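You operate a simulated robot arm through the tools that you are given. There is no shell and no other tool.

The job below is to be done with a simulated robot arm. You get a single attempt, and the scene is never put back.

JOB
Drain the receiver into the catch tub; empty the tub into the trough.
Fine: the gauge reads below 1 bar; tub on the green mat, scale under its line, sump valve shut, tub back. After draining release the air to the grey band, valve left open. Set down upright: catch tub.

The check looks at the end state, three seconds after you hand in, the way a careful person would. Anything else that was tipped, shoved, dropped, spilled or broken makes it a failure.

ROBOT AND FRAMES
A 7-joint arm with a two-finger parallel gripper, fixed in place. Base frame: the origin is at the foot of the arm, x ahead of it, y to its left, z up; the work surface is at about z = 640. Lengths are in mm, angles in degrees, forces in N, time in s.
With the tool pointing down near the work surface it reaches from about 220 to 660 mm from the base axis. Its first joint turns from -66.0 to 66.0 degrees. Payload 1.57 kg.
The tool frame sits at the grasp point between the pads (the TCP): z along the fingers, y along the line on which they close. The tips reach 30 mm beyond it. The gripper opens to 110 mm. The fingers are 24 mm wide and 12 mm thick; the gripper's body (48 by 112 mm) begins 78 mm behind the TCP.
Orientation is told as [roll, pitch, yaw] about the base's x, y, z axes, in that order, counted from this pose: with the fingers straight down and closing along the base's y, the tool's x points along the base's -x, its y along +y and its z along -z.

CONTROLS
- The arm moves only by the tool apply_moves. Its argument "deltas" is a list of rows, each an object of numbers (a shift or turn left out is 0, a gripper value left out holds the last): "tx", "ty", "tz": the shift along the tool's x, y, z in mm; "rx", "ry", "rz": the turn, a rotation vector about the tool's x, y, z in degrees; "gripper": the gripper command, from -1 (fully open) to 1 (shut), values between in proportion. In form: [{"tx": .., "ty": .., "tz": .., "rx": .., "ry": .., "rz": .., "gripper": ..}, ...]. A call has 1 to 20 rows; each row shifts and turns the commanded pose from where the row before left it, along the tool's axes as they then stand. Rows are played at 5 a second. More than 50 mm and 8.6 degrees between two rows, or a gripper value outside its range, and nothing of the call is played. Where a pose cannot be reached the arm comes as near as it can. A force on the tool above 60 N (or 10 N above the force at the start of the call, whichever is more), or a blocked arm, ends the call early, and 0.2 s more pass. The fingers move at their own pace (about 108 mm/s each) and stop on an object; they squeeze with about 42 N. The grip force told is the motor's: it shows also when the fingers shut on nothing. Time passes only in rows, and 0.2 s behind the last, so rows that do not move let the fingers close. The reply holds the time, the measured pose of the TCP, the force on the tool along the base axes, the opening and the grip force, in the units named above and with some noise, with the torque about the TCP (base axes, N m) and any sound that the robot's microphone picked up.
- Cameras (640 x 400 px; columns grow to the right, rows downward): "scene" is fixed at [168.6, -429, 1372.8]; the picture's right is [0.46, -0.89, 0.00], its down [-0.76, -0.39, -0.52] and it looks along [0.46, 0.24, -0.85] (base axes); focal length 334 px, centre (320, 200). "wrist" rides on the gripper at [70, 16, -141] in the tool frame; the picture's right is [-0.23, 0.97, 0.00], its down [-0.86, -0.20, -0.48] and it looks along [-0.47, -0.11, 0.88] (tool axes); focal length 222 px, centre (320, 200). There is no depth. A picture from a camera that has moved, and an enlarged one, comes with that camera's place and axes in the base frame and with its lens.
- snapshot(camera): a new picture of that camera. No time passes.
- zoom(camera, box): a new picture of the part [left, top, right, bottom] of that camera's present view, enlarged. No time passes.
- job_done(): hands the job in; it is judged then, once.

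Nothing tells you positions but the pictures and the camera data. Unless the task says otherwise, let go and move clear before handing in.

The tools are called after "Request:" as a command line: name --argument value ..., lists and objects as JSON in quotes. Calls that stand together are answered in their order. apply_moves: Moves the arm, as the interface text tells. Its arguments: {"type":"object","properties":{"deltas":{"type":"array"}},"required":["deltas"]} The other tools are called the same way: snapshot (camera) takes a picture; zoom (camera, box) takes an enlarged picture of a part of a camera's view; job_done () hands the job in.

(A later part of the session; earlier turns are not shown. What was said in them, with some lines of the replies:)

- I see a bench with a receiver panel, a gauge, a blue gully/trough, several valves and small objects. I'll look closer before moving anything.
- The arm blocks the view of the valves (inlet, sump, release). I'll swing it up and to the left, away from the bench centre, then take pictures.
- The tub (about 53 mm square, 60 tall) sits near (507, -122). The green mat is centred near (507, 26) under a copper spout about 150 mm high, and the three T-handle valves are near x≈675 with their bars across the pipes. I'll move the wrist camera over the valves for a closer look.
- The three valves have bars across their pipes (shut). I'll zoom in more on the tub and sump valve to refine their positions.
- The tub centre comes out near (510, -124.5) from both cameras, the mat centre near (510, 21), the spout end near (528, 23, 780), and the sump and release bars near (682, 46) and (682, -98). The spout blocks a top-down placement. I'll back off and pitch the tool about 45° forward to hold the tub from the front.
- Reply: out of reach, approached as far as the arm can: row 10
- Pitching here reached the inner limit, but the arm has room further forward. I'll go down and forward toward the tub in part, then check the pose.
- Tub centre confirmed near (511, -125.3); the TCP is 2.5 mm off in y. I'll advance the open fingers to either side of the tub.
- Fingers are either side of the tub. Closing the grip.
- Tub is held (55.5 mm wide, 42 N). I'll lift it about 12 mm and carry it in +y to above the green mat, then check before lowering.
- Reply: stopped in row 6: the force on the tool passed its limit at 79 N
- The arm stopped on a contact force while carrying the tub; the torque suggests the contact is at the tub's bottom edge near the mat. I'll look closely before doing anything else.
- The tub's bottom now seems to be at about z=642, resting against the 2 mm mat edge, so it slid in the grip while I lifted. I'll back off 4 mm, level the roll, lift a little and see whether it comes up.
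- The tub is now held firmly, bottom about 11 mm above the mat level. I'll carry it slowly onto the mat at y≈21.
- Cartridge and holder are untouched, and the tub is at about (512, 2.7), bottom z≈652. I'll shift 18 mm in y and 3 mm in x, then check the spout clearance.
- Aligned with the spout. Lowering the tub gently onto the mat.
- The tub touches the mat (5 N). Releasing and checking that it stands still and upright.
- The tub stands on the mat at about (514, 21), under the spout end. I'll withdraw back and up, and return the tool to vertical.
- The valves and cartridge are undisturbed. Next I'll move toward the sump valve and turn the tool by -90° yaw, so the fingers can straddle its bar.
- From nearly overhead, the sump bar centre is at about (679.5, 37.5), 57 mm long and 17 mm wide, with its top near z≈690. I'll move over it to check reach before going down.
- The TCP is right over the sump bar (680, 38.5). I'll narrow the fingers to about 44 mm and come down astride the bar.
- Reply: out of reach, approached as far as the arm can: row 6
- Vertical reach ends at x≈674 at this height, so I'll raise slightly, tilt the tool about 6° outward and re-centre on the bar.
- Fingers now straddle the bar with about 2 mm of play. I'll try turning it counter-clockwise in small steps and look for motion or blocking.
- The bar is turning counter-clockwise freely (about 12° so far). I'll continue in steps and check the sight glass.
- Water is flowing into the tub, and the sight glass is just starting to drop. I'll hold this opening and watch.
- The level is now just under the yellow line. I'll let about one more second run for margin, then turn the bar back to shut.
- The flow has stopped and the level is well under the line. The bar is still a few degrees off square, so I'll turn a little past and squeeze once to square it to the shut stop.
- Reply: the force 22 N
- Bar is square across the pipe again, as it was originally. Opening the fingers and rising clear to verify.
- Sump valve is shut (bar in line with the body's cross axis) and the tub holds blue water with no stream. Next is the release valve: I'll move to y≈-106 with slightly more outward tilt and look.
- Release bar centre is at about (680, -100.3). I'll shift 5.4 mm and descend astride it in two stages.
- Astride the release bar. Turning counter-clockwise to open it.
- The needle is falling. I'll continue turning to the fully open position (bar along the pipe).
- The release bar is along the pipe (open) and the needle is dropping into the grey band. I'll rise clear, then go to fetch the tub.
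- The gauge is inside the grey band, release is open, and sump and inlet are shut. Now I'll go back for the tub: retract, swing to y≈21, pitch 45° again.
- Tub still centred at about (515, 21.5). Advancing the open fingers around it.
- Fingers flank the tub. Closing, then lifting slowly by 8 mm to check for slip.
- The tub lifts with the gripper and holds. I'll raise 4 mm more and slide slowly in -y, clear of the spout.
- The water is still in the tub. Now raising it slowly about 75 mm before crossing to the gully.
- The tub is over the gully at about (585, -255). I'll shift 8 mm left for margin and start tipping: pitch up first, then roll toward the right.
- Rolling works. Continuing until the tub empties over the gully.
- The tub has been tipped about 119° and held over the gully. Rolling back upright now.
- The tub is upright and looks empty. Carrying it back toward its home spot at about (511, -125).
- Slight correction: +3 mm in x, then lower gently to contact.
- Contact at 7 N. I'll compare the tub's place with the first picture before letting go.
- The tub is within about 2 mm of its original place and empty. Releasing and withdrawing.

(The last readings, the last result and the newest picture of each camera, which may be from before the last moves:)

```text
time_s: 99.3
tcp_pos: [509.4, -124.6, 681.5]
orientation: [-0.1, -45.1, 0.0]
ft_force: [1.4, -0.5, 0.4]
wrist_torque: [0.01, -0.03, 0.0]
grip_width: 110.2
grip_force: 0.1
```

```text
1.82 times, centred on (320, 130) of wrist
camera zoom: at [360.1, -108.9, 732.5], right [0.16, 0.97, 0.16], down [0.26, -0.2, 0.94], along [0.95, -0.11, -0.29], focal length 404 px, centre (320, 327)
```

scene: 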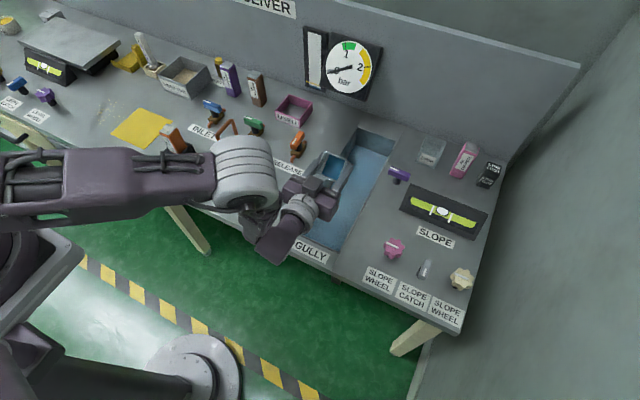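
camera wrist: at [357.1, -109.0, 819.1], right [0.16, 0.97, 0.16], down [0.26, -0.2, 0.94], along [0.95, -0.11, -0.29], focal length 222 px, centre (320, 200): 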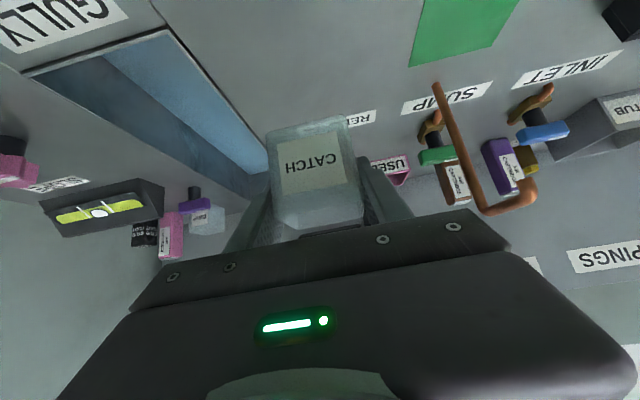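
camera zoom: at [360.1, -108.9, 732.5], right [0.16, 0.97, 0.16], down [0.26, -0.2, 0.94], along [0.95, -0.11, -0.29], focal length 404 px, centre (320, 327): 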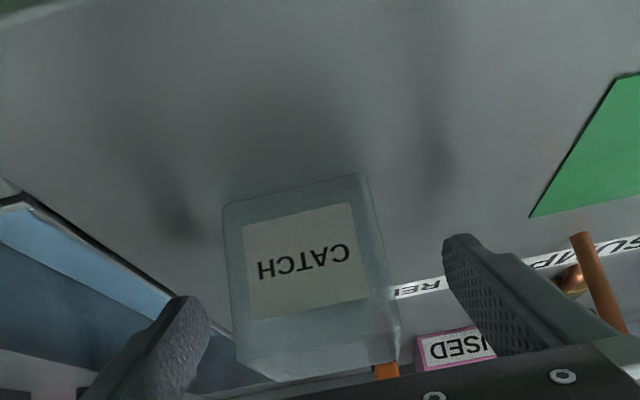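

Request:
apply_moves --deltas '[{"tz": -18}, {"tz": -18}, {"tz": -18}, {"tx": -14, "tz": -14, "ry": 7}, {"tx": -15.2, "tz": -19.8, "ry": 7.5}, {"tx": -12.5, "tz": -21.7, "ry": 7.5}, {"tx": -9.6, "tz": -23.1, "ry": 7.5}, {"tx": -6.5, "tz": -24.1, "ry": 7.5}, {"tx": -3.3, "tz": -24.8, "ry": 8}, {"tz": -30}, {"tx": 20, "tz": -30}, {"tx": 30, "ty": 30}, {"tx": 30, "ty": 40}, {"tx": 20, "ty": 40}, {"tx": 20, "ty": 40}, {"ty": 40}, {}]'

Request:
snapshot --camera "scene"

Request:
zoom --camera "scene" --box '[245, 165, 305, 225]'

Request:
zoom --camera "scene" --box '[290, 20, 400, 110]'

Request:
zoom --camera "scene" --box '[150, 70, 330, 210]'

Request:
zoom --camera "scene" --box '[290, 110, 420, 270]'

```text
time_s: 102.9
tcp_pos: [349.3, 65.7, 924.8]
orientation: [-0.1, -0.2, 0.0]
ft_force: [0.7, 0.0, -0.6]
wrist_torque: [-0.02, 0.0, 0.03]
grip_width: 110.2
grip_force: 0.0
```

```text
taken
```

scene: 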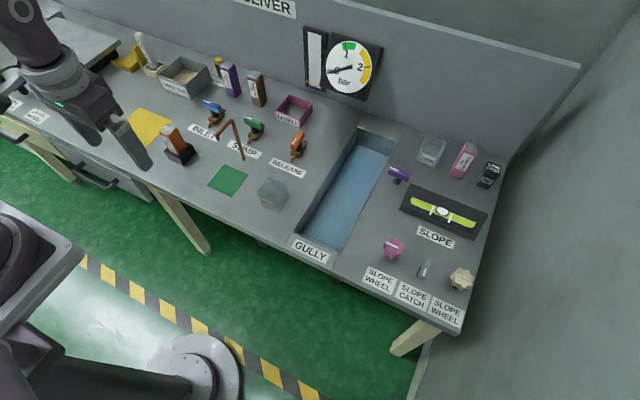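

```text
6.67 times, centred on (275, 195) of scene
camera zoom: at [168.6, -429.0, 1372.8], right [0.46, -0.89, 0.0], down [-0.76, -0.39, -0.52], along [0.46, 0.24, -0.85], focal length 2230 px, centre (620, 233)
```

zoom: 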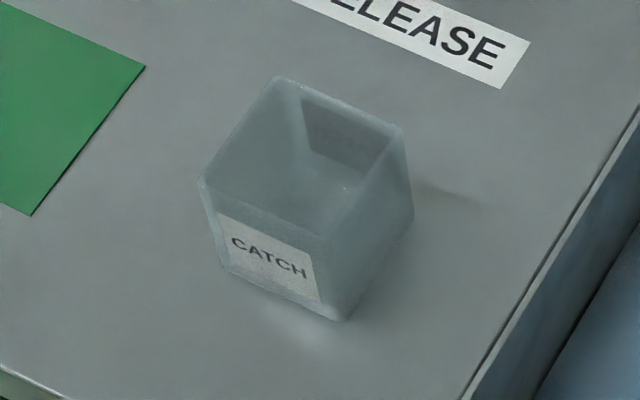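

```text
4.44 times, centred on (345, 65) of scene
camera zoom: at [168.6, -429.0, 1372.8], right [0.46, -0.89, 0.0], down [-0.76, -0.39, -0.52], along [0.46, 0.24, -0.85], focal length 1486 px, centre (209, 800)
```

zoom: 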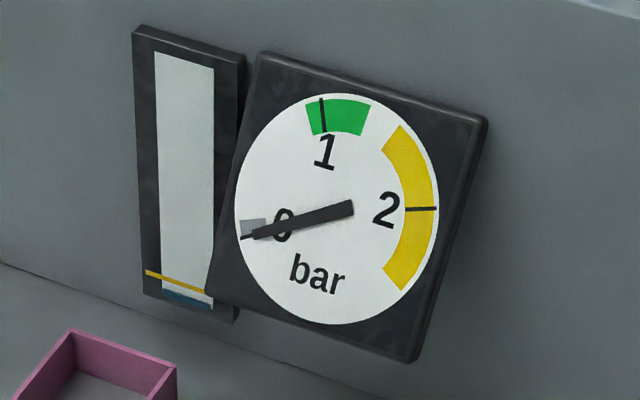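

```text
2.86 times, centred on (240, 140) of scene
camera zoom: at [168.6, -429.0, 1372.8], right [0.46, -0.89, 0.0], down [-0.76, -0.39, -0.52], along [0.46, 0.24, -0.85], focal length 956 px, centre (549, 371)
```

zoom: 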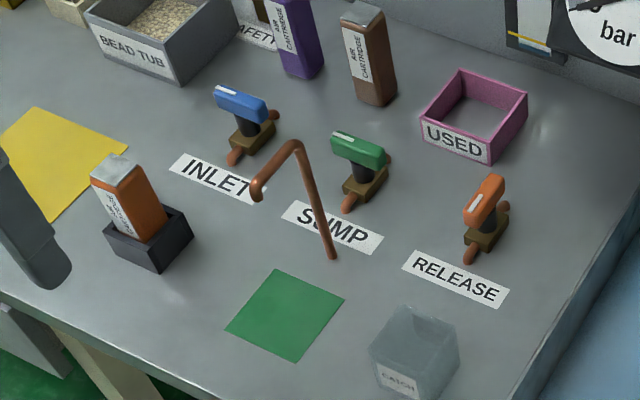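

```text
2.50 times, centred on (355, 190) of scene
camera zoom: at [168.6, -429.0, 1372.8], right [0.46, -0.89, 0.0], down [-0.76, -0.39, -0.52], along [0.46, 0.24, -0.85], focal length 836 px, centre (232, 225)
```

zoom: 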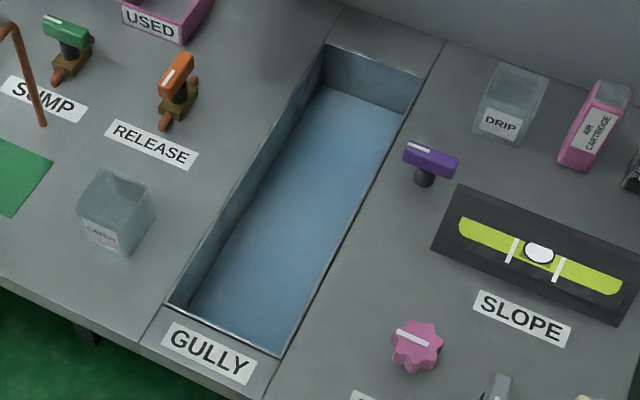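

The tub stands empty and upright at its home spot. The sight glass is under its line and the sump is shut. The needle rests in the grey band with the release bar open, and nothing else has moved. The arm is clear, so I'm handing in.

Request:
job_done

```text
The job is handed in.
```

The receiver is drained and the tub has been emptied into the gully (the blue trough). I've handed the job in; no check result has come back yet.

| Item | End state in the last pictures |
|---|---|
| Gauge | About 0.8 bar while draining; now at about 0, the low edge of the grey band |
| Scale | Below its yellow line |
| Sump valve | Shut, bar square across the pipe |
| Release valve | Left open, bar along the pipe |
| Catch tub | Empty, upright, within about 2 mm of where it started |
| Inlet valve and other items | Look undisturbed |

**Bump while carrying the tub:** on the first carry, with the tub still empty, it slipped down in the grip. Its bottom edge hit the mat's edge with about 79 N, and the arm stopped itself. The mat and tub look unharmed, and I moved more slowly after that with no further slip.

**Water left in the receiver:** a little remains below the line. I stopped there because the job asked for the scale to be under the line.
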